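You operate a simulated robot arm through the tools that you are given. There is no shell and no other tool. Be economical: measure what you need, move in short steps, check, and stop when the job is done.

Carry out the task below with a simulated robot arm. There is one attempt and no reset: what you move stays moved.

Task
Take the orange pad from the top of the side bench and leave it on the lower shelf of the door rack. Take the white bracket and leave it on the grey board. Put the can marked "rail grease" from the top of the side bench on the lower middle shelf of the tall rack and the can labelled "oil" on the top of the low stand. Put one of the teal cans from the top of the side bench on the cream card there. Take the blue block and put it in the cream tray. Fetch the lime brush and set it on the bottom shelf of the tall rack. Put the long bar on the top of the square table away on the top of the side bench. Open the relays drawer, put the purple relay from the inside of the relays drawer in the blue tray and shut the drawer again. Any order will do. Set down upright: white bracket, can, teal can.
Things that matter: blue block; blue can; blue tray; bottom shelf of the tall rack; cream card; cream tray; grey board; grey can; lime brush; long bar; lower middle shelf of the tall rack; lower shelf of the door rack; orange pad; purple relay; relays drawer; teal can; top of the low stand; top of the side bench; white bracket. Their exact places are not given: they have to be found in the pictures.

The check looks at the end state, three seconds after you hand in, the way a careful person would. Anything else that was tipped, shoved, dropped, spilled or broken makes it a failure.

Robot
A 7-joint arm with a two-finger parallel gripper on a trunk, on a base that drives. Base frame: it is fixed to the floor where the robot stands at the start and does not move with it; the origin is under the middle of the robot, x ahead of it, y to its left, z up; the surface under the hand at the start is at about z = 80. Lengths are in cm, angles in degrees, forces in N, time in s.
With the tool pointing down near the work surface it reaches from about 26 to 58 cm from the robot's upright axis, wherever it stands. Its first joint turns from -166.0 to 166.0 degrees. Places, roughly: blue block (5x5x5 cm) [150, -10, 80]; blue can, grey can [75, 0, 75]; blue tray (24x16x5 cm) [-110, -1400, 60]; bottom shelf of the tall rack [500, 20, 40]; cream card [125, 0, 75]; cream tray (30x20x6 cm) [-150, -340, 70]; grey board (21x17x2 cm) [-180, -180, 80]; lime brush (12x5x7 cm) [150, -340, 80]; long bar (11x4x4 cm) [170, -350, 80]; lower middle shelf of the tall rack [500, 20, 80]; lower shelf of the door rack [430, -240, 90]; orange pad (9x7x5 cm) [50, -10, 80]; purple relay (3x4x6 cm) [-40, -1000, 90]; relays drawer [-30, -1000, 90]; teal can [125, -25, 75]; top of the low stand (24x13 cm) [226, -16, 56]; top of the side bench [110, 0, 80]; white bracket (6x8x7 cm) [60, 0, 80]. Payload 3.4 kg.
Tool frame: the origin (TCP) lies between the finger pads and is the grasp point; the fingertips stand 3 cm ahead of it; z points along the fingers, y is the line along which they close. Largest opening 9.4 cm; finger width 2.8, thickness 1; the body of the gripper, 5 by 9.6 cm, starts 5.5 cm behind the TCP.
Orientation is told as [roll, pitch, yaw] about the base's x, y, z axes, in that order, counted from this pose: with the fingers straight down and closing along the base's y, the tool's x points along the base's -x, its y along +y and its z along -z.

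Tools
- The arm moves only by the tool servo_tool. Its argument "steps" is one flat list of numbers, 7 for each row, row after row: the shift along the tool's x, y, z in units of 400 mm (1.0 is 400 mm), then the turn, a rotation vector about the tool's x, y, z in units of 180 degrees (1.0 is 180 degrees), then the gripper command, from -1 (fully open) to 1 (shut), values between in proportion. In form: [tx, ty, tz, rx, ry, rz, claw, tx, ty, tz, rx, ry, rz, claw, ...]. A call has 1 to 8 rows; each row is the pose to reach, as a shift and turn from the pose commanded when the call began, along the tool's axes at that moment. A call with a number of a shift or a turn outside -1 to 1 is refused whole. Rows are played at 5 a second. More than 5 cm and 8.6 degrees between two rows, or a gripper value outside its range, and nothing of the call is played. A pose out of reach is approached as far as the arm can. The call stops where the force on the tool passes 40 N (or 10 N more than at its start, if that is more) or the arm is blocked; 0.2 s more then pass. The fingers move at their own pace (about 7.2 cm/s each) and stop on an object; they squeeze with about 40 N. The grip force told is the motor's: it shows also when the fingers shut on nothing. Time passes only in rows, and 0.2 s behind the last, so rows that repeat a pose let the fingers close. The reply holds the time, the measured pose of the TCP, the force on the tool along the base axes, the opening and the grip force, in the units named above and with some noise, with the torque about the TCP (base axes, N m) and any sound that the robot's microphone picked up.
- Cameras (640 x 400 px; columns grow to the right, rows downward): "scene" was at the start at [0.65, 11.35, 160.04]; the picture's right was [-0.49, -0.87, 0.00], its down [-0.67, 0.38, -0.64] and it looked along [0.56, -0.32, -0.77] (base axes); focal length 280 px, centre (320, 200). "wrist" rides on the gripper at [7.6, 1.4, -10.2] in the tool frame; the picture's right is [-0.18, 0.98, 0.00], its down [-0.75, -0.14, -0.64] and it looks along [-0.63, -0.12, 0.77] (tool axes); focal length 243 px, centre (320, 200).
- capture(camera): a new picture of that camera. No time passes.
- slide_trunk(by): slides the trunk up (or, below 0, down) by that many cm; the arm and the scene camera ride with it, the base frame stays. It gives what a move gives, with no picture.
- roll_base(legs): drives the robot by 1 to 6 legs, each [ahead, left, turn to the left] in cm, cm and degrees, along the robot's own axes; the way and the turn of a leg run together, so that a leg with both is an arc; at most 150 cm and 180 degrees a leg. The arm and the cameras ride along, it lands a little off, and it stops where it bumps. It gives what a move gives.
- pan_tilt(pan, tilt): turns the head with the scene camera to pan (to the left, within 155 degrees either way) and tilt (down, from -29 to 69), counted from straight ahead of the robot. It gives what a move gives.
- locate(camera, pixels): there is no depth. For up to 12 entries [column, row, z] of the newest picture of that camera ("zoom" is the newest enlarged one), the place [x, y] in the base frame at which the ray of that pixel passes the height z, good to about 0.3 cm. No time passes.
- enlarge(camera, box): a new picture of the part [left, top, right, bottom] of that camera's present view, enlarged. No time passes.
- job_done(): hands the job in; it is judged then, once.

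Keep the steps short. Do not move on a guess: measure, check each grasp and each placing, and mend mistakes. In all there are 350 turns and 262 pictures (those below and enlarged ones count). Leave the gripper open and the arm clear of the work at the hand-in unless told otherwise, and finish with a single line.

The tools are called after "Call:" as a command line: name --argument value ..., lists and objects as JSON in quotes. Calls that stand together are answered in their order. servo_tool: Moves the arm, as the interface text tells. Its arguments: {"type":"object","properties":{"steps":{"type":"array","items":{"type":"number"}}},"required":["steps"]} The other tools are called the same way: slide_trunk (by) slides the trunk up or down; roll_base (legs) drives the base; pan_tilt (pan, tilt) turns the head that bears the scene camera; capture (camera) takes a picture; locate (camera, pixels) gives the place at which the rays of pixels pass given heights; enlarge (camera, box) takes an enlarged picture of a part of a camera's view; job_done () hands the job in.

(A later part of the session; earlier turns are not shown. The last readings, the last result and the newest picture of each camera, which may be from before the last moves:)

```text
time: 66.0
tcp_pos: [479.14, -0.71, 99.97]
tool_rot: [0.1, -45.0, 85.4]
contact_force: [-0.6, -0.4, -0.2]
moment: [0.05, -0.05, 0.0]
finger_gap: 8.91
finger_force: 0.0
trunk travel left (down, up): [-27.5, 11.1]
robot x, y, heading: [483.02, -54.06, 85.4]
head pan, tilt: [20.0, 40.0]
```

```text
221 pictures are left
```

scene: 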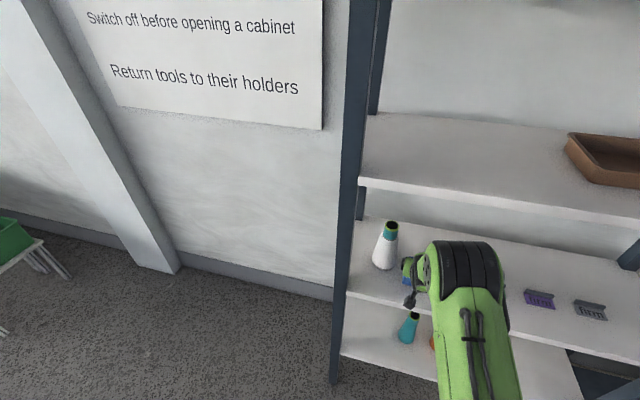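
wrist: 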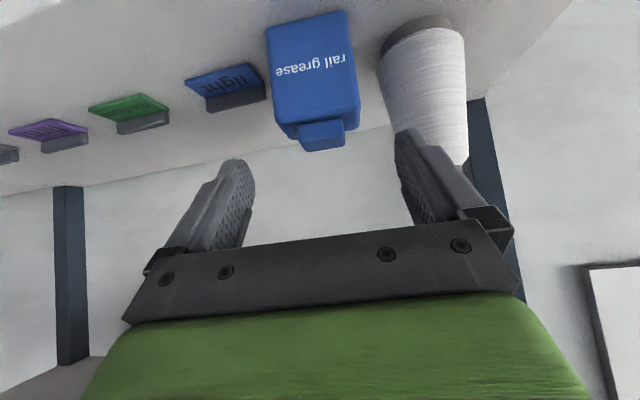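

Can stands upright on the shelf. Retract, back out, straighten to heading 90 and strafe left to x≈226 to view the low stand.

Call:
servo_tool --steps '[0.0707, 0, -0.0707, 0, 0, 0, -1, 0.141, 0, -0.141, 0, 0, 0, -1, 0.212, 0, -0.212, 0, 0, 0, -1]'

Call:
roll_base --legs '[[-42, 0, 0], [0, 0, 4.6], [0, 150, 0], [0, 105, 0]]'

Call:
pan_tilt --pan 20 --tilt 45

Call:
capture --camera "scene"

```text
time: 66.8
tcp_pos: [478.31, -12.51, 99.71]
tool_rot: [0.1, -45.0, 85.3]
contact_force: [-0.3, -0.8, -0.5]
moment: [0.0, -0.02, -0.04]
finger_gap: 9.38
finger_force: 0.1
trunk travel left (down, up): [-27.5, 11.1]
robot x, y, heading: [482.68, -53.9, 85.2]
head pan, tilt: [20.0, 40.0]
```

```text
time: 81.8
tcp_pos: [216.04, -61.33, 99.74]
tool_rot: [0.0, -44.9, 92.1]
contact_force: [-0.5, 0.4, 0.0]
moment: [0.02, 0.0, 0.02]
finger_gap: 9.39
finger_force: 0.0
trunk travel left (down, up): [-27.5, 11.1]
robot x, y, heading: [225.25, -102.13, 92.1]
head pan, tilt: [20.0, 40.0]
```

```text
time: 82.5
tcp_pos: [215.98, -61.31, 99.61]
tool_rot: [0.0, -44.9, 91.8]
contact_force: [0.5, 0.3, 0.3]
moment: [-0.04, -0.02, 0.01]
finger_gap: 9.41
finger_force: 0.0
trunk travel left (down, up): [-27.5, 11.1]
robot x, y, heading: [225.17, -102.16, 91.8]
head pan, tilt: [20.0, 45.0]
```

```text
220 pictures are left
```

scene: 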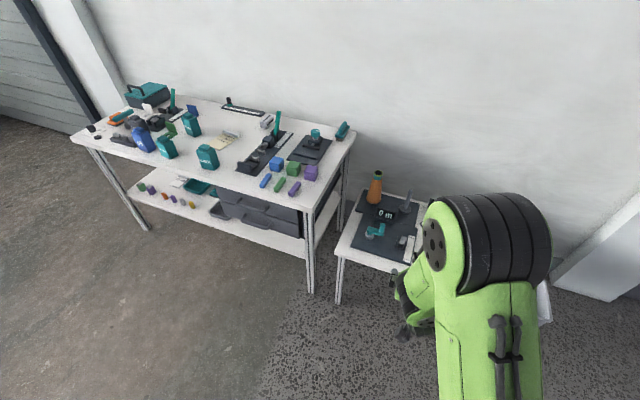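

Call:
enlarge --camera "scene" --box '[320, 160, 480, 310]'

Call:
enlarge --camera "scene" --box '[70, 80, 370, 268]'

Call:
locate --camera "scene" --pixels '[[336, 253, 56], [411, 271, 56], [383, 268, 56], [342, 305, 0], [353, 150, 80], [305, 209, 80], [374, 200, 56], [362, 192, 56]]'

```text
2.67 times, centred on (400, 235) of scene
```

zoom: 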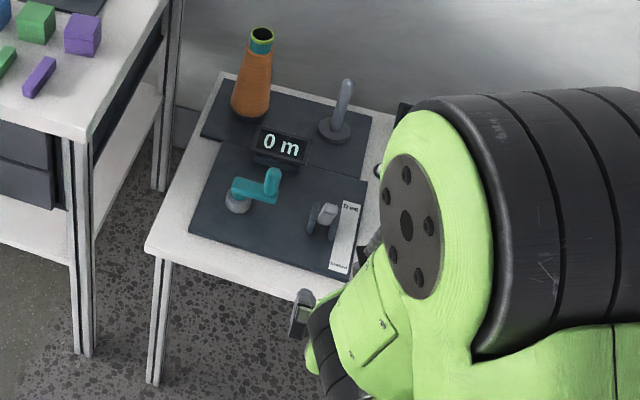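

```text
2.13 times, centred on (220, 174) of scene
```

zoom: 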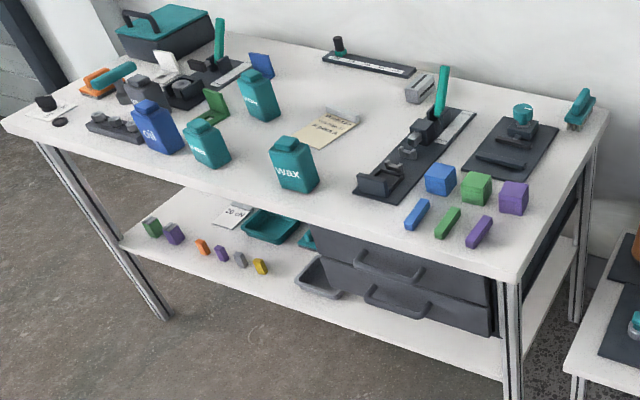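

```text
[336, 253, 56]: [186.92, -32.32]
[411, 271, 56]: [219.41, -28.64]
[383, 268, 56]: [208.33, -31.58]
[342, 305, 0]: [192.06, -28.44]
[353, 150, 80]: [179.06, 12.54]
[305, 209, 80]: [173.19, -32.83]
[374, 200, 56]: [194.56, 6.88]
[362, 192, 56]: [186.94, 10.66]
```

Call:
capture --camera "wrist"

```text
217 pictures are left
```

wrist: 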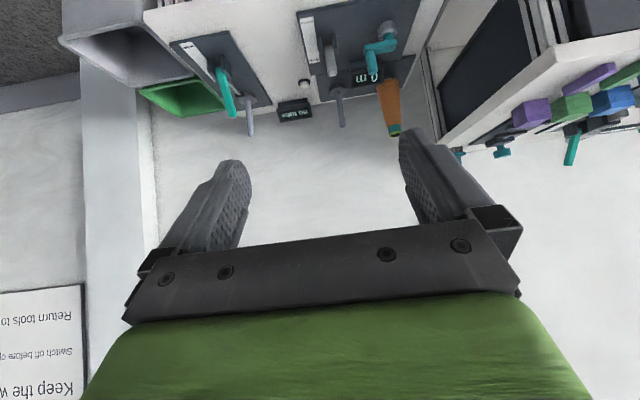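

Call:
enlarge --camera "wrist" --box '[60, 0, 440, 140]'

Call:
locate --camera "wrist" --pixels '[[228, 30, 56], [296, 12, 56], [315, 100, 56], [272, 105, 56], [170, 43, 56], [215, 118, 56], [265, 10, 56], [310, 78, 56]]'

```text
1.68 times, centred on (250, 70) of wrist
```

zoom: 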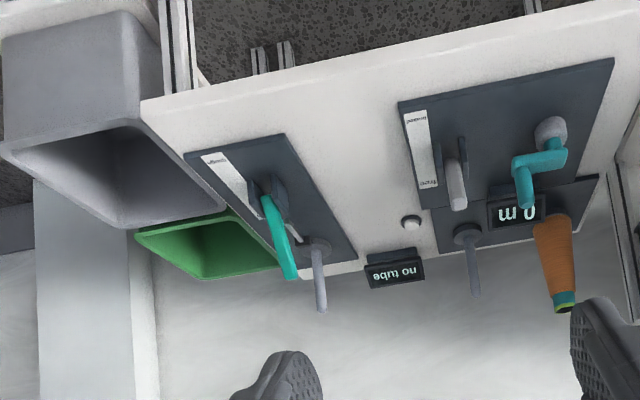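

```text
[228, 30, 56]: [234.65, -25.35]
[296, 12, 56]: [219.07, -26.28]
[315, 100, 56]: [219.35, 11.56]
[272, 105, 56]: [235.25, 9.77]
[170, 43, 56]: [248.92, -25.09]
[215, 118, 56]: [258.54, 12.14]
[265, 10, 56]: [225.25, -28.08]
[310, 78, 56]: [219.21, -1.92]
```

Free zone on the low stand around x 219–235, y −28…0, so I'll place the oil can near (226,-20). Now to the oil can: strafe to x≈89.

Call:
roll_base --legs '[[0, 0, -1.9], [0, 136, 0], [20, 0, 0]]'

Call:
pan_tilt --pan 30 --tilt 45

Call:
capture --camera "scene"

Call:
capture --camera "wrist"

```text
time: 91.1
tcp_pos: [76.38, -40.68, 99.71]
tool_rot: [0.0, -44.8, 90.0]
contact_force: [-0.3, -0.1, 0.2]
moment: [0.01, -0.01, 0.01]
finger_gap: 9.38
finger_force: 0.0
trunk travel left (down, up): [-27.5, 11.1]
robot x, y, heading: [84.14, -81.71, 90.0]
head pan, tilt: [20.0, 45.0]
```

```text
time: 91.8
tcp_pos: [76.42, -40.79, 99.71]
tool_rot: [0.0, -44.8, 89.9]
contact_force: [-0.9, 0.5, 0.2]
moment: [0.04, 0.01, 0.01]
finger_gap: 9.4
finger_force: 0.0
trunk travel left (down, up): [-27.5, 11.1]
robot x, y, heading: [84.27, -81.7, 90.0]
head pan, tilt: [30.0, 45.0]
```

```text
215 pictures are left
```

scene: 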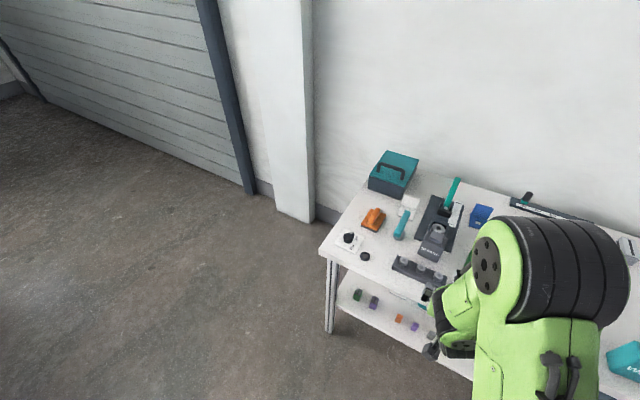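

```text
214 pictures are left
```

wrist: 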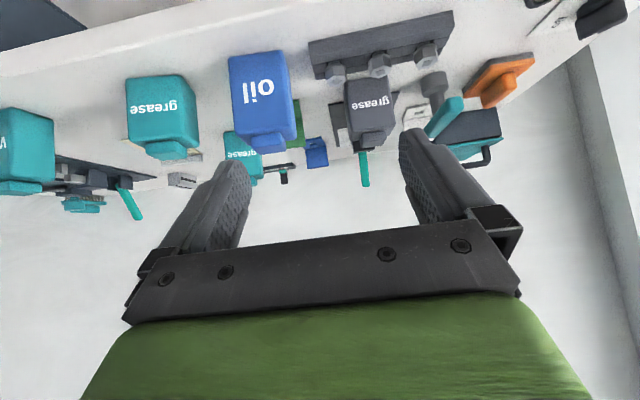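

Call:
enlarge --camera "wrist" --box '[110, 30, 310, 180]'

Call:
locate --camera "wrist" --pixels '[[228, 57, 80], [286, 50, 80], [235, 133, 88], [297, 126, 88], [252, 152, 91], [289, 148, 91], [241, 153, 88], [304, 141, 88], [125, 82, 80], [185, 75, 80]]'

```text
2.67 times, centred on (210, 105) of wrist
```

zoom: 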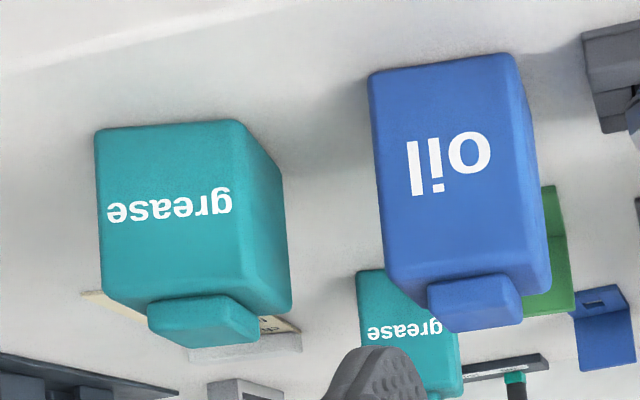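

```text
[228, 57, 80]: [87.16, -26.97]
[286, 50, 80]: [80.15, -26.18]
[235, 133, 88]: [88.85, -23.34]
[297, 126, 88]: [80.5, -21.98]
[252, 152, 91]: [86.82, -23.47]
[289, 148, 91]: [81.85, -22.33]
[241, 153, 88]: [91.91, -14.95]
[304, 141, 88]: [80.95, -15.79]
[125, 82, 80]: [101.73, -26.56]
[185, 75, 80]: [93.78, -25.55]
```

Oil can: front bottom edge x 80.1–87.2, y≈−26.6; shoulder about z 89.5. Centre ≈(83.7,-24). I align 12 cm short on the tool axis.

Call:
servo_tool --steps '[-0.038, -0.061, 0.058, 0, 0, 0, -1, -0.077, -0.122, 0.117, 0, 0, 0, -1, -0.115, -0.1825, 0.175, 0, 0, 0, -1]'

Call:
capture --camera "wrist"

```text
time: 92.6
tcp_pos: [83.74, -32.41, 97.97]
tool_rot: [0.1, -44.9, 89.9]
contact_force: [0.0, 1.0, -0.5]
moment: [0.04, -0.04, 0.01]
finger_gap: 9.37
finger_force: 0.0
trunk travel left (down, up): [-27.5, 11.1]
robot x, y, heading: [84.22, -81.81, 90.0]
head pan, tilt: [30.0, 45.0]
```

```text
212 pictures are left
```

wrist: 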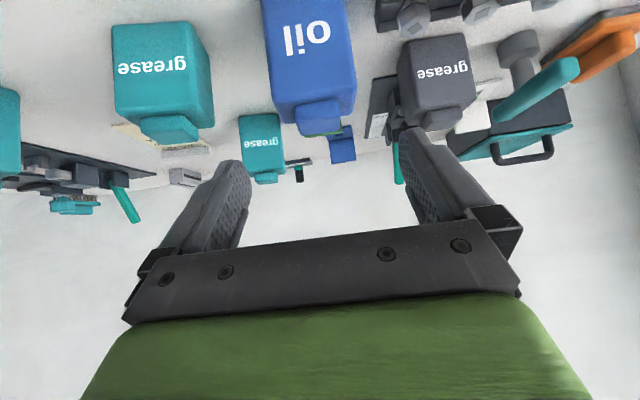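

Call:
servo_tool --steps '[0, 0, 0.1, 0, 0, 0, -1, 0, 0, 0.2, 0, 0, 0, -1]'

Call:
capture --camera "wrist"

```text
time: 93.2
tcp_pos: [84.06, -26.86, 92.19]
tool_rot: [0.0, -44.9, 90.0]
contact_force: [-0.9, -0.6, -0.2]
moment: [-0.01, 0.01, 0.02]
finger_gap: 9.38
finger_force: 0.1
trunk travel left (down, up): [-27.5, 11.1]
robot x, y, heading: [84.41, -81.74, 90.1]
head pan, tilt: [30.0, 45.0]
```

```text
211 pictures are left
```

wrist: 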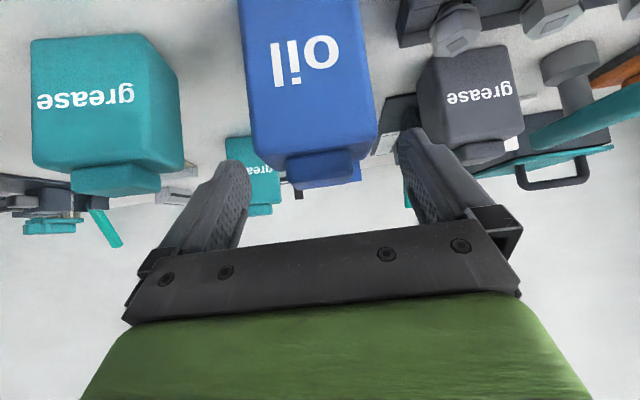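

Call:
servo_tool --steps '[0, 0, 0.05, 0, 0, 0, -1, 0, 0, 0.096, 0, 0, 0, -1, 0, 0, 0.096, 0, 0, 0, 0, 0, 0, 0.096, 0, 0, 0, 1, 0, 0, 0.096, 0, 0, 0, 1, 0, 0, 0.096, 0, 0, 0, 1]'

Call:
servo_tool --steps '[-0.035, 0, -0.035, 0, 0, 0, 1, -0.1, 0, -0.1, 0, 0, 0, 1, -0.17, 0, -0.17, 0, 0, 0, 1, -0.24, 0, -0.24, 0, 0, 0, 1, -0.31, 0, -0.31, 0, 0, 0, 1]'

Call:
capture --camera "wrist"

```text
time: 94.6
tcp_pos: [83.99, -24.23, 89.61]
tool_rot: [-0.1, -45.0, 89.9]
contact_force: [1.0, 0.5, 3.5]
moment: [0.24, -0.44, 0.01]
finger_gap: 7.5
finger_force: 39.9
trunk travel left (down, up): [-27.5, 11.1]
robot x, y, heading: [84.22, -81.82, 89.9]
head pan, tilt: [30.0, 45.0]
```

```text
time: 95.8
tcp_pos: [83.7, -24.35, 107.25]
tool_rot: [0.0, -44.8, 89.9]
contact_force: [-0.6, 0.7, -3.3]
moment: [0.0, 0.0, 0.03]
finger_gap: 7.44
finger_force: 40.3
trunk travel left (down, up): [-27.5, 11.1]
robot x, y, heading: [83.88, -81.85, 90.2]
head pan, tilt: [30.0, 45.0]
```

```text
210 pictures are left
```

wrist: 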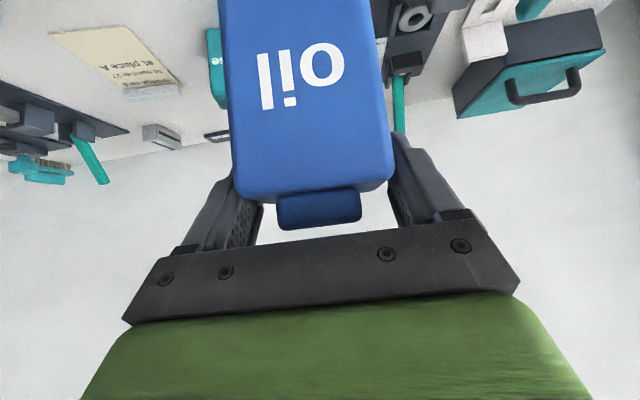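

Oil can held. Back off, strafe right to the low stand, and lower the trunk there.

Call:
roll_base --legs '[[-28, 0, 0], [0, -142, 0]]'

Call:
slide_trunk --by -24

Call:
pan_tilt --pan 15 --tilt 40

Call:
capture --camera "scene"

Call:
capture --camera "wrist"

```text
time: 104.4
tcp_pos: [225.05, -52.18, 107.17]
tool_rot: [0.1, -45.0, 89.4]
contact_force: [-0.2, -0.9, -3.3]
moment: [0.01, 0.01, 0.03]
finger_gap: 7.42
finger_force: 40.2
trunk travel left (down, up): [-27.5, 11.1]
robot x, y, heading: [225.07, -109.47, 89.5]
head pan, tilt: [30.0, 45.0]
```

```text
time: 106.9
tcp_pos: [225.08, -52.15, 83.2]
tool_rot: [-0.1, -44.8, 89.4]
contact_force: [0.0, 0.1, -3.2]
moment: [0.03, 0.01, 0.02]
finger_gap: 7.42
finger_force: 39.7
trunk travel left (down, up): [-3.5, 35.1]
robot x, y, heading: [225.26, -109.63, 89.5]
head pan, tilt: [30.0, 45.0]
```

```text
time: 107.7
tcp_pos: [225.1, -52.14, 83.23]
tool_rot: [-0.1, -44.9, 89.4]
contact_force: [0.1, -0.7, -3.5]
moment: [0.03, 0.0, -0.01]
finger_gap: 7.41
finger_force: 40.3
trunk travel left (down, up): [-3.5, 35.1]
robot x, y, heading: [225.09, -109.5, 89.5]
head pan, tilt: [15.0, 40.0]
```

```text
209 pictures are left
```

scene: 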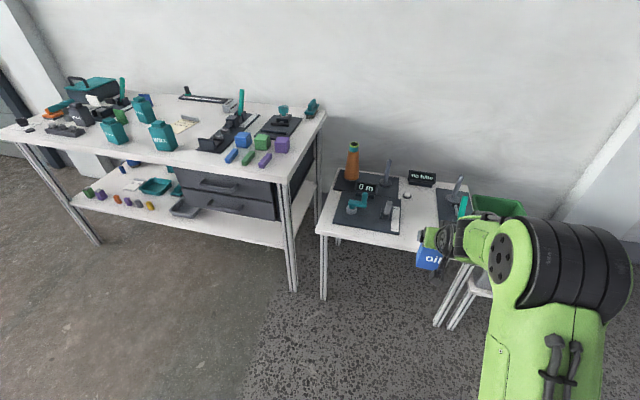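

```text
208 pictures are left
```

wrist: 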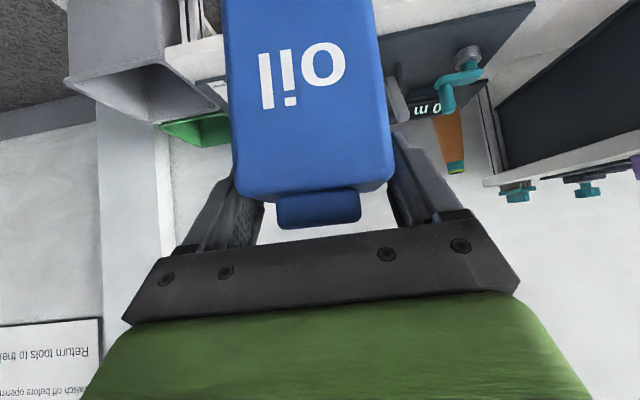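

Call:
enlarge --camera "scene" --box '[310, 140, 530, 280]'

Call:
locate --camera "scene" --pixels '[[397, 235, 57], [405, 190, 57], [439, 190, 57], [436, 222, 57], [408, 196, 57], [422, 184, 57], [425, 253, 57], [317, 232, 57]]'

```text
2.86 times, centred on (420, 210) of scene
```

zoom: 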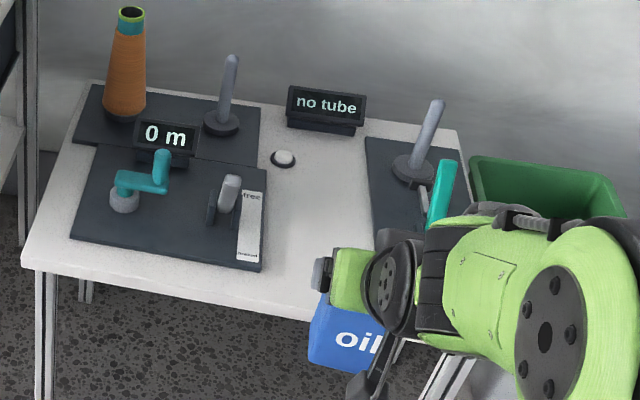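

```text
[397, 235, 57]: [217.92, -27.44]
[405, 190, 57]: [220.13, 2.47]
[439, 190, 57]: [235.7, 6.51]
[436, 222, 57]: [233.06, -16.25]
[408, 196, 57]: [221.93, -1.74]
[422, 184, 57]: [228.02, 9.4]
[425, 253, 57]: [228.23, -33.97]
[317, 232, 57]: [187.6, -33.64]
```

Free strip between the plates x 220–233; aim (226.5,-22). Drive ahead 30 cm with the can well above the stand.

Call:
roll_base --legs '[[30, -1.2, 0]]'

Call:
capture --camera "wrist"

Call:
capture --camera "scene"

```text
time: 109.7
tcp_pos: [226.94, -21.98, 83.27]
tool_rot: [0.0, -44.8, 89.2]
contact_force: [0.0, 0.1, -4.4]
moment: [-0.01, -0.03, 0.02]
finger_gap: 7.41
finger_force: 40.5
trunk travel left (down, up): [-3.5, 35.1]
robot x, y, heading: [226.97, -79.63, 89.2]
head pan, tilt: [15.0, 40.0]
```

```text
206 pictures are left
```

wrist: 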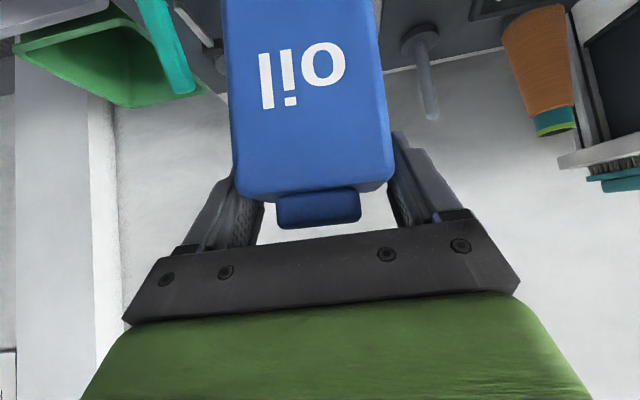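

```text
205 pictures are left
```

scene: 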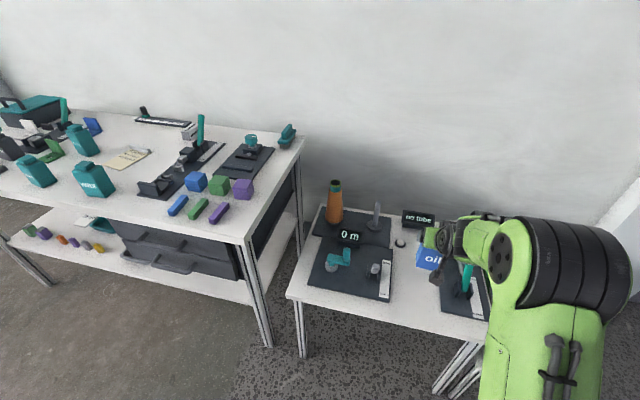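

Positioned at (226.9,-22). Lower 14 cm, then feel for contact in small steps.

Call:
servo_tool --steps '[0.07, 0, 0.07, 0, 0, 0, 1, 0.14, 0, 0.14, 0, 0, 0, 1, 0.21, 0, 0.21, 0, 0, 0, 1, 0.2475, 0, 0.2475, 0, 0, 0, 1]'

Call:
servo_tool --steps '[0.015, 0, 0.015, 0, 0, 0, 1, 0.022, 0, 0.022, 0, 0, 0, 1]'

```text
time: 110.7
tcp_pos: [226.77, -22.22, 69.06]
tool_rot: [-0.1, -44.9, 89.2]
contact_force: [-0.9, 0.4, -3.1]
moment: [0.01, 0.05, 0.01]
finger_gap: 7.4
finger_force: 39.6
trunk travel left (down, up): [-3.5, 35.1]
robot x, y, heading: [226.46, -79.24, 89.2]
head pan, tilt: [15.0, 40.0]
```

```text
time: 111.3
tcp_pos: [226.71, -22.14, 67.95]
tool_rot: [0.0, -44.9, 89.3]
contact_force: [1.3, -0.2, -3.4]
moment: [0.0, -0.01, 0.02]
finger_gap: 7.4
finger_force: 40.1
trunk travel left (down, up): [-3.5, 35.1]
robot x, y, heading: [226.45, -79.36, 89.3]
head pan, tilt: [15.0, 40.0]
```

Call:
servo_tool --steps '[0.01, 0, 0.01, 0, 0, 0, 1, 0.02, 0, 0.02, 0, 0, 0, 1, 0.03, 0, 0.03, 0, 0, 0, 1]'

```text
time: 112.1
tcp_pos: [226.94, -22.12, 66.18]
tool_rot: [0.0, -44.9, 89.2]
contact_force: [0.6, 0.2, -3.3]
moment: [0.02, 0.04, -0.02]
finger_gap: 7.39
finger_force: 39.8
trunk travel left (down, up): [-3.5, 35.1]
robot x, y, heading: [226.65, -79.43, 89.2]
head pan, tilt: [15.0, 40.0]
```

Call:
servo_tool --steps '[0.005, 0, 0.005, 0, 0, 0, 1, 0.01, 0, 0.01, 0, 0, 0, 1]'

Call:
capture --camera "wrist"

```text
time: 112.7
tcp_pos: [226.81, -22.04, 65.7]
tool_rot: [0.0, -44.9, 89.2]
contact_force: [-0.4, -0.4, -3.8]
moment: [0.04, -0.01, 0.0]
finger_gap: 7.41
finger_force: 40.1
trunk travel left (down, up): [-3.5, 35.1]
robot x, y, heading: [226.08, -79.56, 89.2]
head pan, tilt: [15.0, 40.0]
```

```text
204 pictures are left
```

wrist: 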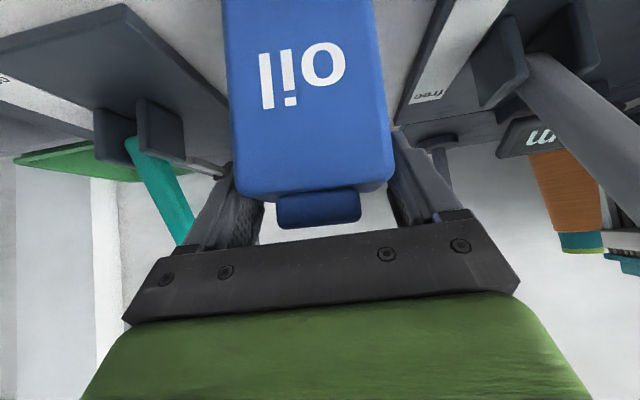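

Call:
servo_tool --steps '[0.006, 0, 0.006, 0, 0, 0, 1, 0.012, 0, 0.012, 0, 0, 0, 1]'

Call:
servo_tool --steps '[0.004, 0, 0.004, 0, 0, 0, 1, 0.008, 0, 0.008, 0, 0, 0, 1]'

```text
time: 113.3
tcp_pos: [226.72, -22.07, 65.62]
tool_rot: [0.0, -45.5, 89.4]
contact_force: [-5.7, -8.6, 31.6]
moment: [-0.65, -0.73, -0.35]
finger_gap: 7.41
finger_force: 39.9
trunk travel left (down, up): [-3.5, 35.1]
robot x, y, heading: [226.43, -79.0, 89.5]
head pan, tilt: [15.0, 40.0]
```

```text
time: 113.7
tcp_pos: [226.8, -21.75, 65.68]
tool_rot: [0.1, -45.9, 89.5]
contact_force: [-0.8, -0.7, 14.1]
moment: [-0.27, -0.52, -0.06]
finger_gap: 7.41
finger_force: 40.0
trunk travel left (down, up): [-3.5, 35.1]
robot x, y, heading: [226.76, -79.4, 89.2]
head pan, tilt: [15.0, 40.0]
stopped in row 2: the force on the tool passed its limit at 44 N (the readings are from after the stop); the commanded pose is now the measured one
```

Contact at z≈65.65. Ease up 1 mm, open, and back out along the tool axis.

Call:
servo_tool --steps '[-0.002, 0, -0.002, 0, 0, 0, 1, -0.002, 0, -0.002, 0, 0, 0, 0, -0.002, 0, -0.002, 0, 0, 0, -0.9, -0.002, 0, -0.002, 0, 0, 0, -0.9, -0.002, 0, -0.05, 0, 0, 0, -0.9, -0.002, 0, -0.15, 0, 0, 0, -0.9, -0.002, 0, -0.27, 0, 0, 0, -0.9]'

Call:
capture --camera "wrist"

```text
time: 115.3
tcp_pos: [226.48, -29.74, 72.87]
tool_rot: [0.1, -45.4, 89.1]
contact_force: [-0.1, 0.0, -0.6]
moment: [0.06, 0.02, -0.01]
finger_gap: 8.95
finger_force: 0.1
trunk travel left (down, up): [-3.5, 35.1]
robot x, y, heading: [226.52, -79.15, 89.2]
head pan, tilt: [15.0, 40.0]
```

```text
203 pictures are left
```

wrist: 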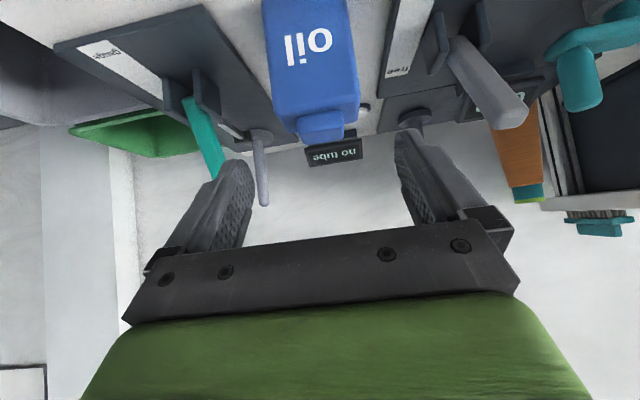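

Oil can stands on the stand. Raise the trunk, back off, and go to the teal can at (120,-25) ("wax"), which is nearest to the cream card.

Call:
slide_trunk --by 24

Call:
roll_base --legs '[[-20, 0, 0.7], [0, 106.5, 0]]'

Call:
pan_tilt --pan 20 --tilt 50

Call:
capture --camera "wrist"

Call:
capture --camera "scene"

```text
time: 117.8
tcp_pos: [226.62, -29.64, 96.89]
tool_rot: [0.1, -45.6, 89.2]
contact_force: [0.7, 0.3, 0.5]
moment: [0.02, -0.05, 0.0]
finger_gap: 8.95
finger_force: 0.1
trunk travel left (down, up): [-27.5, 11.1]
robot x, y, heading: [226.7, -79.38, 89.1]
head pan, tilt: [15.0, 40.0]
```

```text
time: 124.5
tcp_pos: [116.7, -52.09, 96.81]
tool_rot: [0.1, -45.5, 91.9]
contact_force: [-1.0, 0.4, 0.1]
moment: [0.01, -0.01, -0.01]
finger_gap: 8.95
finger_force: 0.1
trunk travel left (down, up): [-27.5, 11.1]
robot x, y, heading: [119.36, -101.54, 92.1]
head pan, tilt: [15.0, 40.0]
```

```text
time: 125.3
tcp_pos: [116.72, -52.13, 96.89]
tool_rot: [0.0, -45.4, 91.9]
contact_force: [-0.1, 0.3, -0.4]
moment: [-0.04, 0.01, 0.0]
finger_gap: 8.93
finger_force: 0.1
trunk travel left (down, up): [-27.5, 11.1]
robot x, y, heading: [119.13, -102.15, 91.9]
head pan, tilt: [20.0, 50.0]
```

```text
202 pictures are left
```

wrist: 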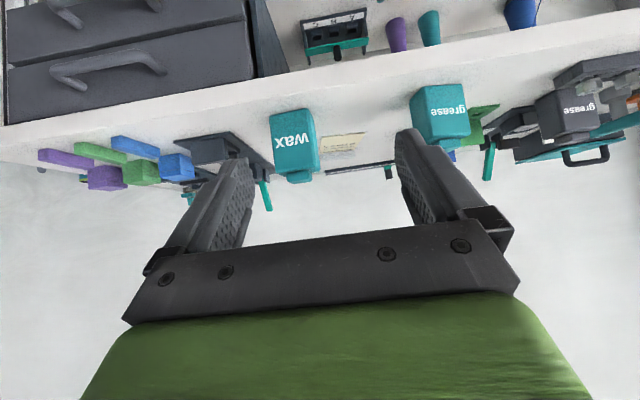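

```text
201 pictures are left
```

scene: 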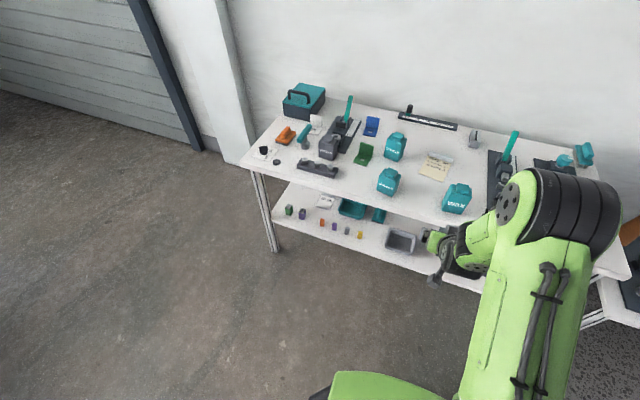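

Call:
roll_base --legs '[[22, -2, -2]]'

Call:
capture --camera "wrist"

Call:
enlarge --camera "scene" --box '[280, 90, 520, 240]'

```text
time: 126.9
tcp_pos: [120.46, -30.47, 96.73]
tool_rot: [0.1, -45.6, 89.7]
contact_force: [1.0, 0.7, -0.7]
moment: [0.0, 0.0, -0.02]
finger_gap: 8.95
finger_force: 0.1
trunk travel left (down, up): [-27.5, 11.1]
robot x, y, heading: [120.78, -80.48, 89.9]
head pan, tilt: [20.0, 50.0]
```

```text
200 pictures are left
```

wrist: 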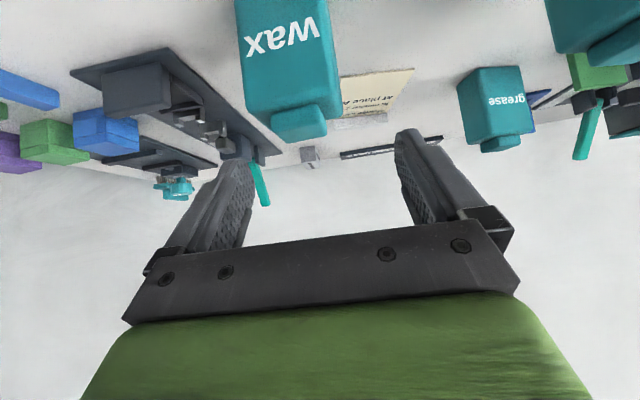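

```text
2.67 times, centred on (400, 165) of scene
```

zoom: 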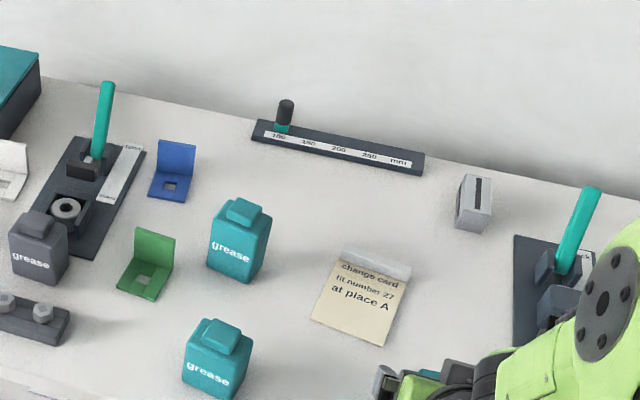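

Call:
locate --camera "zoom" --pixels '[[310, 320, 80], [385, 345, 80], [340, 265, 80], [408, 282, 80], [200, 385, 80]]'

Call:
locate --camera "wrist" --pixels '[[243, 112, 88], [333, 97, 88], [270, 133, 91], [325, 127, 91], [243, 112, 90], [341, 110, 90]]'

```text
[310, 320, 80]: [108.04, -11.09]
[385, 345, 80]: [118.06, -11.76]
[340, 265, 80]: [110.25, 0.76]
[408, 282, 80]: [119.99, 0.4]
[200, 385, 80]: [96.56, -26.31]
```

```text
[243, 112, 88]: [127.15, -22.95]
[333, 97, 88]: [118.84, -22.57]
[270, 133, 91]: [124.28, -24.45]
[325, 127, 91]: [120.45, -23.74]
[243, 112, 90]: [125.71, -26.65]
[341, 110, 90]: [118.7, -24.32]
```

Card spans x 108–119, y −11.5…0.5. The can is ~1.9 cm to +x of the hand. Align and stop 4 cm short.

Call:
servo_tool --steps '[0.008, -0.046, 0.0, 0, 0, 0, -1, 0.016, -0.046, 0.07, 0, 0, 0, -1, 0.016, -0.046, 0.146, 0, 0, 0, -1]'

Call:
capture --camera "wrist"

```text
time: 127.7
tcp_pos: [122.5, -26.59, 92.13]
tool_rot: [0.3, -45.5, 89.6]
contact_force: [-0.2, 0.1, 0.0]
moment: [-0.01, 0.01, -0.02]
finger_gap: 9.41
finger_force: 0.1
trunk travel left (down, up): [-27.5, 11.1]
robot x, y, heading: [120.71, -80.69, 89.6]
head pan, tilt: [20.0, 50.0]
```

```text
198 pictures are left
```

wrist: 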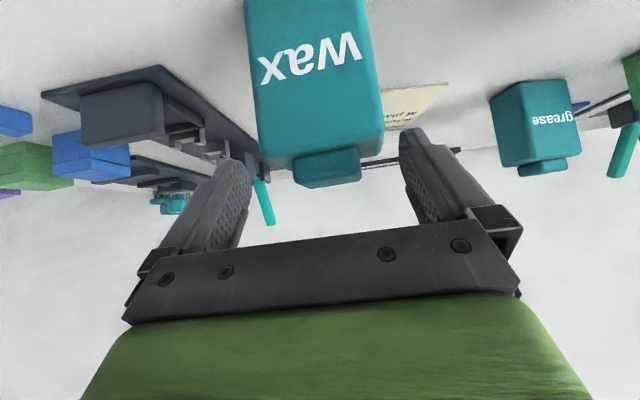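

Call:
servo_tool --steps '[0, 0, 0.05, 0, 0, 0, -1, 0, 0, 0.096, 0, 0, 0, -1, 0, 0, 0.096, 0, 0, 0, 0, 0, 0, 0.096, 0, 0, 0, 1, 0, 0, 0.096, 0, 0, 0, 1, 0, 0, 0.096, 0, 0, 0, 1]'

Call:
servo_tool --steps '[-0.02, 0, -0.02, 0, 0, 0, 1, -0.07, 0, -0.07, 0, 0, 0, 1, -0.106, 0, -0.106, 0, 0, 0, 1]'

Call:
capture --camera "wrist"

```text
time: 129.1
tcp_pos: [122.14, -23.95, 89.66]
tool_rot: [0.2, -45.4, 89.7]
contact_force: [-1.7, 0.2, 0.8]
moment: [0.1, 0.33, 0.03]
finger_gap: 7.47
finger_force: 40.0
trunk travel left (down, up): [-27.5, 11.1]
robot x, y, heading: [120.76, -80.43, 89.7]
head pan, tilt: [20.0, 50.0]
```

```text
time: 129.9
tcp_pos: [122.19, -24.31, 95.7]
tool_rot: [0.1, -45.5, 89.6]
contact_force: [0.3, -0.2, -3.4]
moment: [0.02, -0.02, -0.01]
finger_gap: 7.48
finger_force: 40.3
trunk travel left (down, up): [-27.5, 11.1]
robot x, y, heading: [120.83, -80.35, 89.7]
head pan, tilt: [20.0, 50.0]
```

```text
197 pictures are left
```

wrist: 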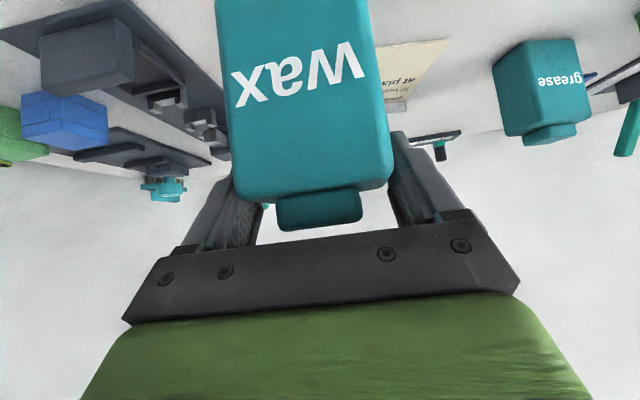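

Lifted. Card is further in, so drive the base 13 ahead (35 cm from the edge) and check.

Call:
roll_base --legs '[[13, 6, 0]]'

Call:
capture --camera "scene"

```text
time: 131.3
tcp_pos: [116.46, -10.69, 95.64]
tool_rot: [0.1, -45.5, 89.5]
contact_force: [-1.1, 1.4, -3.9]
moment: [-0.02, -0.02, -0.03]
finger_gap: 7.47
finger_force: 39.9
trunk travel left (down, up): [-27.5, 11.1]
robot x, y, heading: [114.7, -67.09, 89.4]
head pan, tilt: [20.0, 50.0]
```

```text
196 pictures are left
```

scene: 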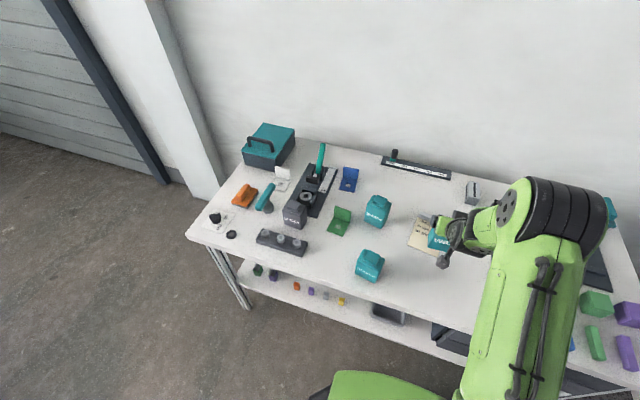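

Call:
servo_tool --steps '[-0.039, 0.033, 0.039, 0, 0, 0, 1, -0.078, 0.065, 0.078, 0, 0, 0, 1, -0.034, 0.065, 0.122, 0, 0, 0, 1, 0.007, 0.065, 0.163, 0, 0, 0, 1]'

Call:
capture --camera "wrist"

Call:
capture --camera "scene"

```text
time: 132.3
tcp_pos: [113.51, -6.33, 90.61]
tool_rot: [0.1, -45.4, 89.5]
contact_force: [0.3, 0.5, -4.0]
moment: [0.03, -0.01, -0.01]
finger_gap: 7.42
finger_force: 39.7
trunk travel left (down, up): [-27.5, 11.1]
robot x, y, heading: [115.0, -67.11, 89.5]
head pan, tilt: [20.0, 50.0]
```

```text
195 pictures are left
```

wrist: 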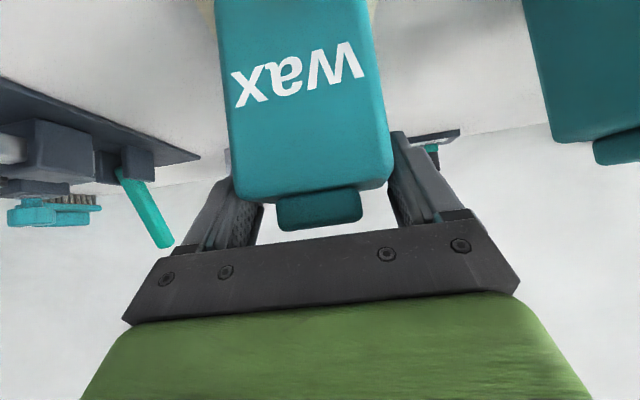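

```text
194 pictures are left
```

scene: 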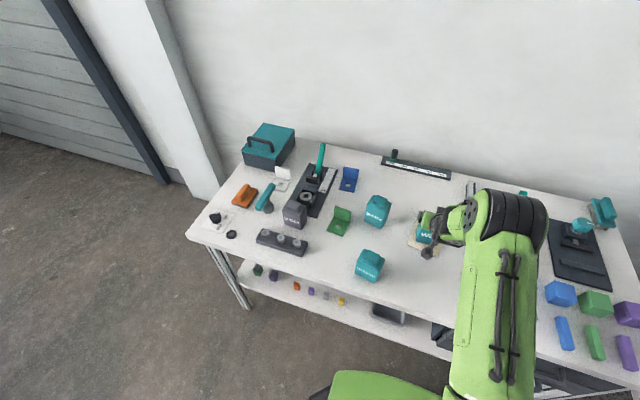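

Call:
servo_tool --steps '[0.006, 0, 0.006, 0, 0, 0, 1, 0.012, 0, 0.012, 0, 0, 0, 1, 0.016, 0, 0.016, 0, 0, 0, 1]'

```text
time: 133.1
tcp_pos: [113.84, -6.36, 90.1]
tool_rot: [0.1, -45.4, 89.4]
contact_force: [-0.3, 0.0, -3.7]
moment: [0.03, 0.01, 0.02]
finger_gap: 7.48
finger_force: 39.7
trunk travel left (down, up): [-27.5, 11.1]
robot x, y, heading: [114.66, -66.98, 89.7]
head pan, tilt: [20.0, 50.0]
```

Call:
servo_tool --steps '[0.004, 0, 0.004, 0, 0, 0, 1, 0.008, 0, 0.008, 0, 0, 0, 1]'

```text
time: 133.7
tcp_pos: [113.92, -6.3, 89.96]
tool_rot: [0.1, -46.0, 89.4]
contact_force: [0.2, -3.2, 15.3]
moment: [-0.52, 0.65, 0.08]
finger_gap: 7.44
finger_force: 40.1
trunk travel left (down, up): [-27.5, 11.1]
robot x, y, heading: [115.12, -67.08, 89.5]
head pan, tilt: [20.0, 50.0]
```

Contact. Open and back out along the tool axis.

Call:
servo_tool --steps '[-0.002, 0, -0.002, 0, 0, 0, 1, -0.002, 0, -0.002, 0, 0, 0, 0, -0.002, 0, -0.002, 0, 0, 0, -0.9, -0.002, 0, -0.002, 0, 0, 0, -0.9, -0.002, 0, -0.05, 0, 0, 0, -0.9, -0.002, 0, -0.15, 0, 0, 0, -0.9, -0.002, 0, -0.27, 0, 0, 0, -0.9]'

Call:
capture --camera "wrist"

Call:
enlarge --camera "scene" --box '[340, 170, 500, 270]'

```text
time: 135.3
tcp_pos: [113.68, -13.89, 97.45]
tool_rot: [0.0, -45.6, 89.5]
contact_force: [-0.5, 0.6, 0.5]
moment: [0.01, 0.01, 0.01]
finger_gap: 8.95
finger_force: 0.0
trunk travel left (down, up): [-27.5, 11.1]
robot x, y, heading: [115.12, -67.1, 89.3]
head pan, tilt: [20.0, 50.0]
```

```text
193 pictures are left
```

wrist: 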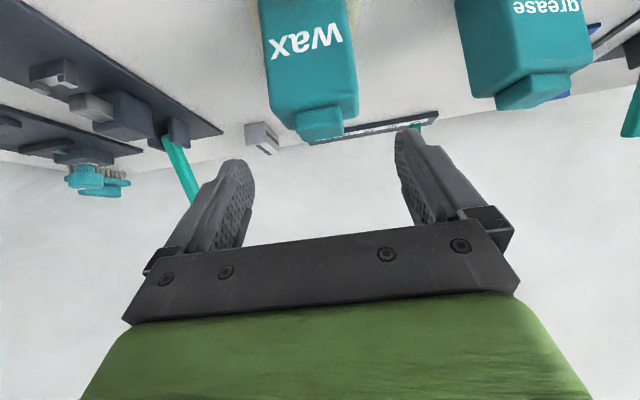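

```text
4.00 times, centred on (420, 220) of scene
```

zoom: 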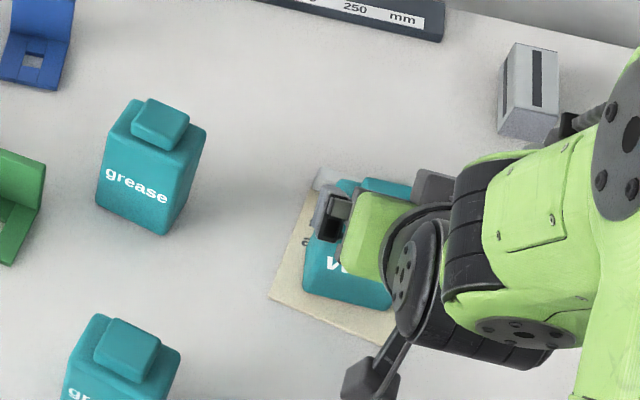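

Teal can stands on the card. Next the orange pad at (46,-11): back off and strafe left to x≈46.

Call:
roll_base --legs '[[-25, 0, 0.4], [0, 68, 0]]'

Call:
capture --camera "scene"

Call:
capture --camera "wrist"

```text
time: 140.4
tcp_pos: [44.1, -38.58, 97.39]
tool_rot: [0.2, -45.5, 91.0]
contact_force: [-0.3, -0.5, 0.1]
moment: [0.0, 0.05, -0.05]
finger_gap: 8.92
finger_force: 0.0
trunk travel left (down, up): [-27.5, 11.1]
robot x, y, heading: [46.58, -91.46, 91.0]
head pan, tilt: [20.0, 50.0]
```

```text
191 pictures are left
```

scene: 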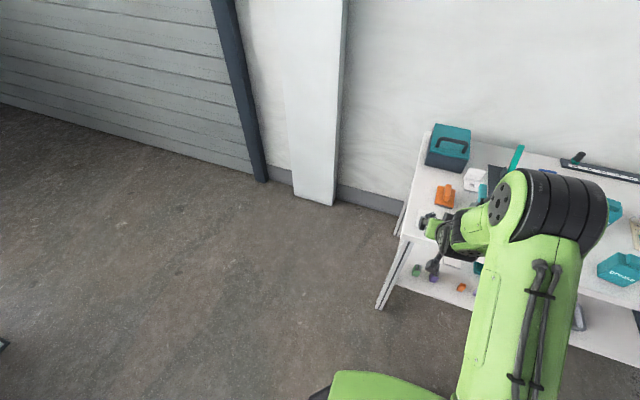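

```text
190 pictures are left
```

wrist: 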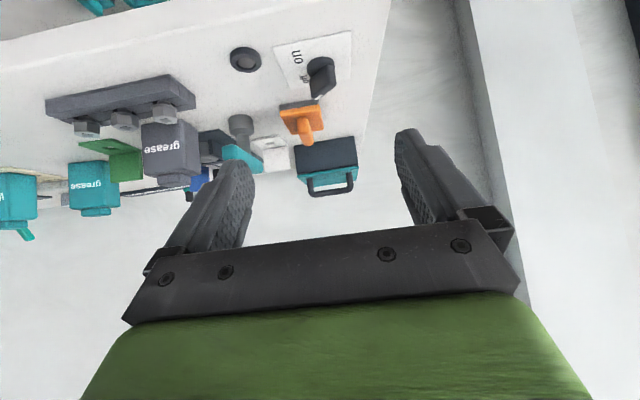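

Call:
roll_base --legs '[[21, 0, -1]]'

Call:
enlarge --camera "wrist" --box '[180, 0, 460, 175]'

Call:
capture --camera "scene"

Call:
enlarge --camera "scene" --box '[360, 150, 560, 275]'

```text
time: 142.1
tcp_pos: [44.86, -17.03, 97.37]
tool_rot: [0.1, -45.5, 90.0]
contact_force: [0.4, -0.4, 0.7]
moment: [-0.03, 0.03, 0.0]
finger_gap: 8.94
finger_force: 0.0
trunk travel left (down, up): [-27.5, 11.1]
robot x, y, heading: [46.29, -70.26, 90.0]
head pan, tilt: [20.0, 50.0]
```

```text
2.29 times, centred on (320, 88) of wrist
```

zoom: 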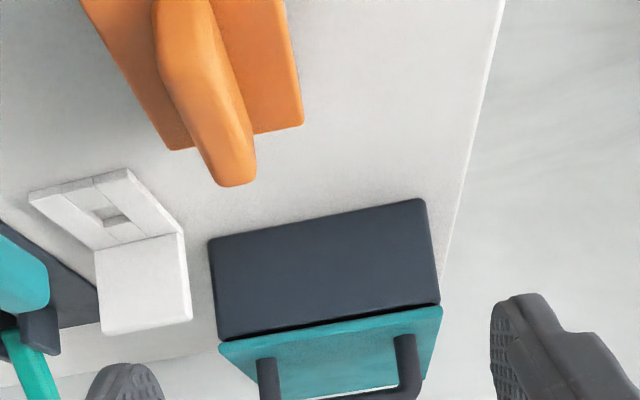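

```text
188 pictures are left
```

scene: 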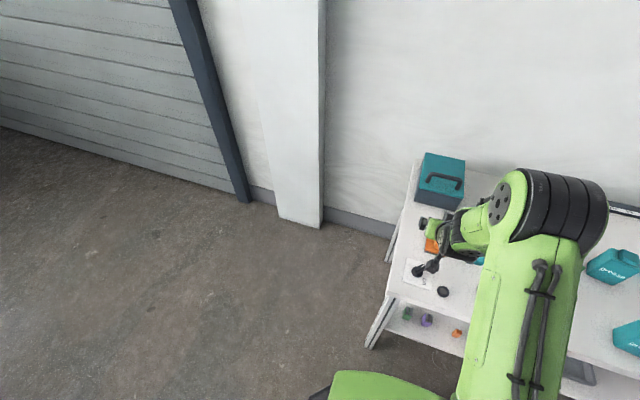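

```text
3.20 times, centred on (460, 212) of scene
```

zoom: 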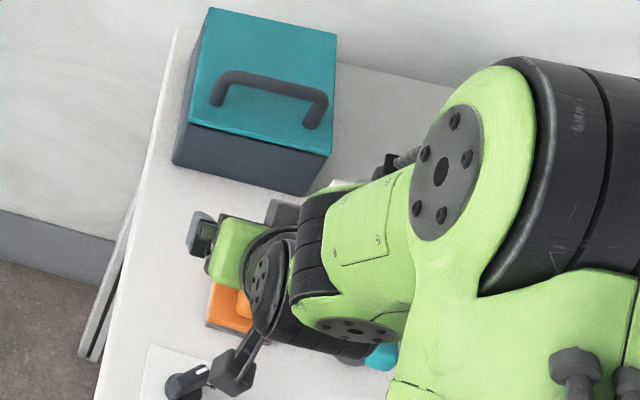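

Call:
locate --camera "wrist" --pixels '[[252, 66, 80], [252, 66, 82], [313, 55, 82], [313, 55, 80], [275, 80, 84], [291, 77, 84], [250, 20, 85], [271, 5, 85], [283, 81, 84]]'

```text
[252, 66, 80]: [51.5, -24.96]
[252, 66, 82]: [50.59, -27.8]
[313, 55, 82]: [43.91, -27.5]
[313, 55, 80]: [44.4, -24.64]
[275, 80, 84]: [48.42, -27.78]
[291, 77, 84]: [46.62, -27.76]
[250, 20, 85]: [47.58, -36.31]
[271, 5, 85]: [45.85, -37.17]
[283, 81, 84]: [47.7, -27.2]
```

The locate used the older wrist frame. I pull the hand back 8 cm and take a fresh picture.

Call:
servo_tool --steps '[0.0707, 0, -0.0707, 0, 0, 0, -0.5, 0.141, 0, -0.141, 0, 0, 0, -0.5]'

Call:
capture --camera "wrist"

Call:
enlarge --camera "wrist" --box '[200, 0, 400, 125]'

```text
time: 142.7
tcp_pos: [45.1, -25.37, 97.31]
tool_rot: [0.1, -45.6, 90.0]
contact_force: [0.0, -0.2, 0.3]
moment: [0.0, 0.0, 0.03]
finger_gap: 7.04
finger_force: 0.1
trunk travel left (down, up): [-27.5, 11.1]
robot x, y, heading: [46.36, -70.47, 90.1]
head pan, tilt: [20.0, 50.0]
```

```text
186 pictures are left
```

wrist: 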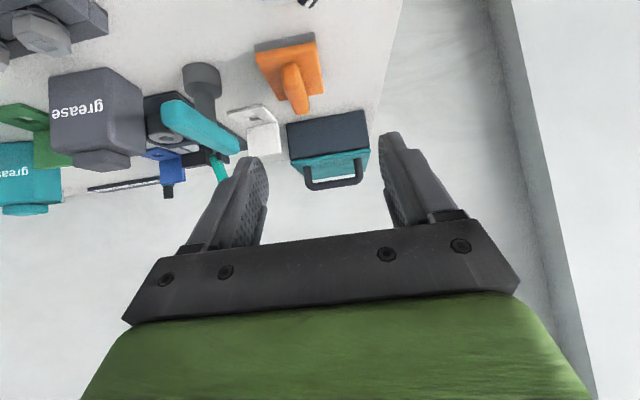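

```text
3.20 times, centred on (300, 62) of wrist
```

zoom: 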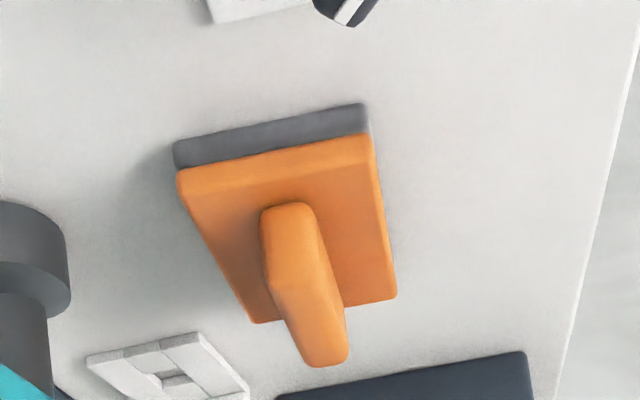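

Call:
locate --camera "zoom" --pixels '[[175, 165, 80], [368, 130, 80], [180, 185, 82.5], [375, 150, 82.5], [255, 322, 82.5], [395, 297, 82.5], [285, 215, 85], [302, 320, 85], [345, 320, 85], [325, 365, 85], [310, 350, 84], [262, 240, 84]]'

```text
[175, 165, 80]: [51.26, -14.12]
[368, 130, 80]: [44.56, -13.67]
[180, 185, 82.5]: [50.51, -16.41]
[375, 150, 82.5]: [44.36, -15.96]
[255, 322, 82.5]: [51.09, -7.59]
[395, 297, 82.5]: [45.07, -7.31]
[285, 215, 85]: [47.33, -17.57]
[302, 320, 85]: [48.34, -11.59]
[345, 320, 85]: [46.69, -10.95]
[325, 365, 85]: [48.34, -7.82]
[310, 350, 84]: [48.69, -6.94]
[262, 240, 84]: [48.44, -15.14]
```

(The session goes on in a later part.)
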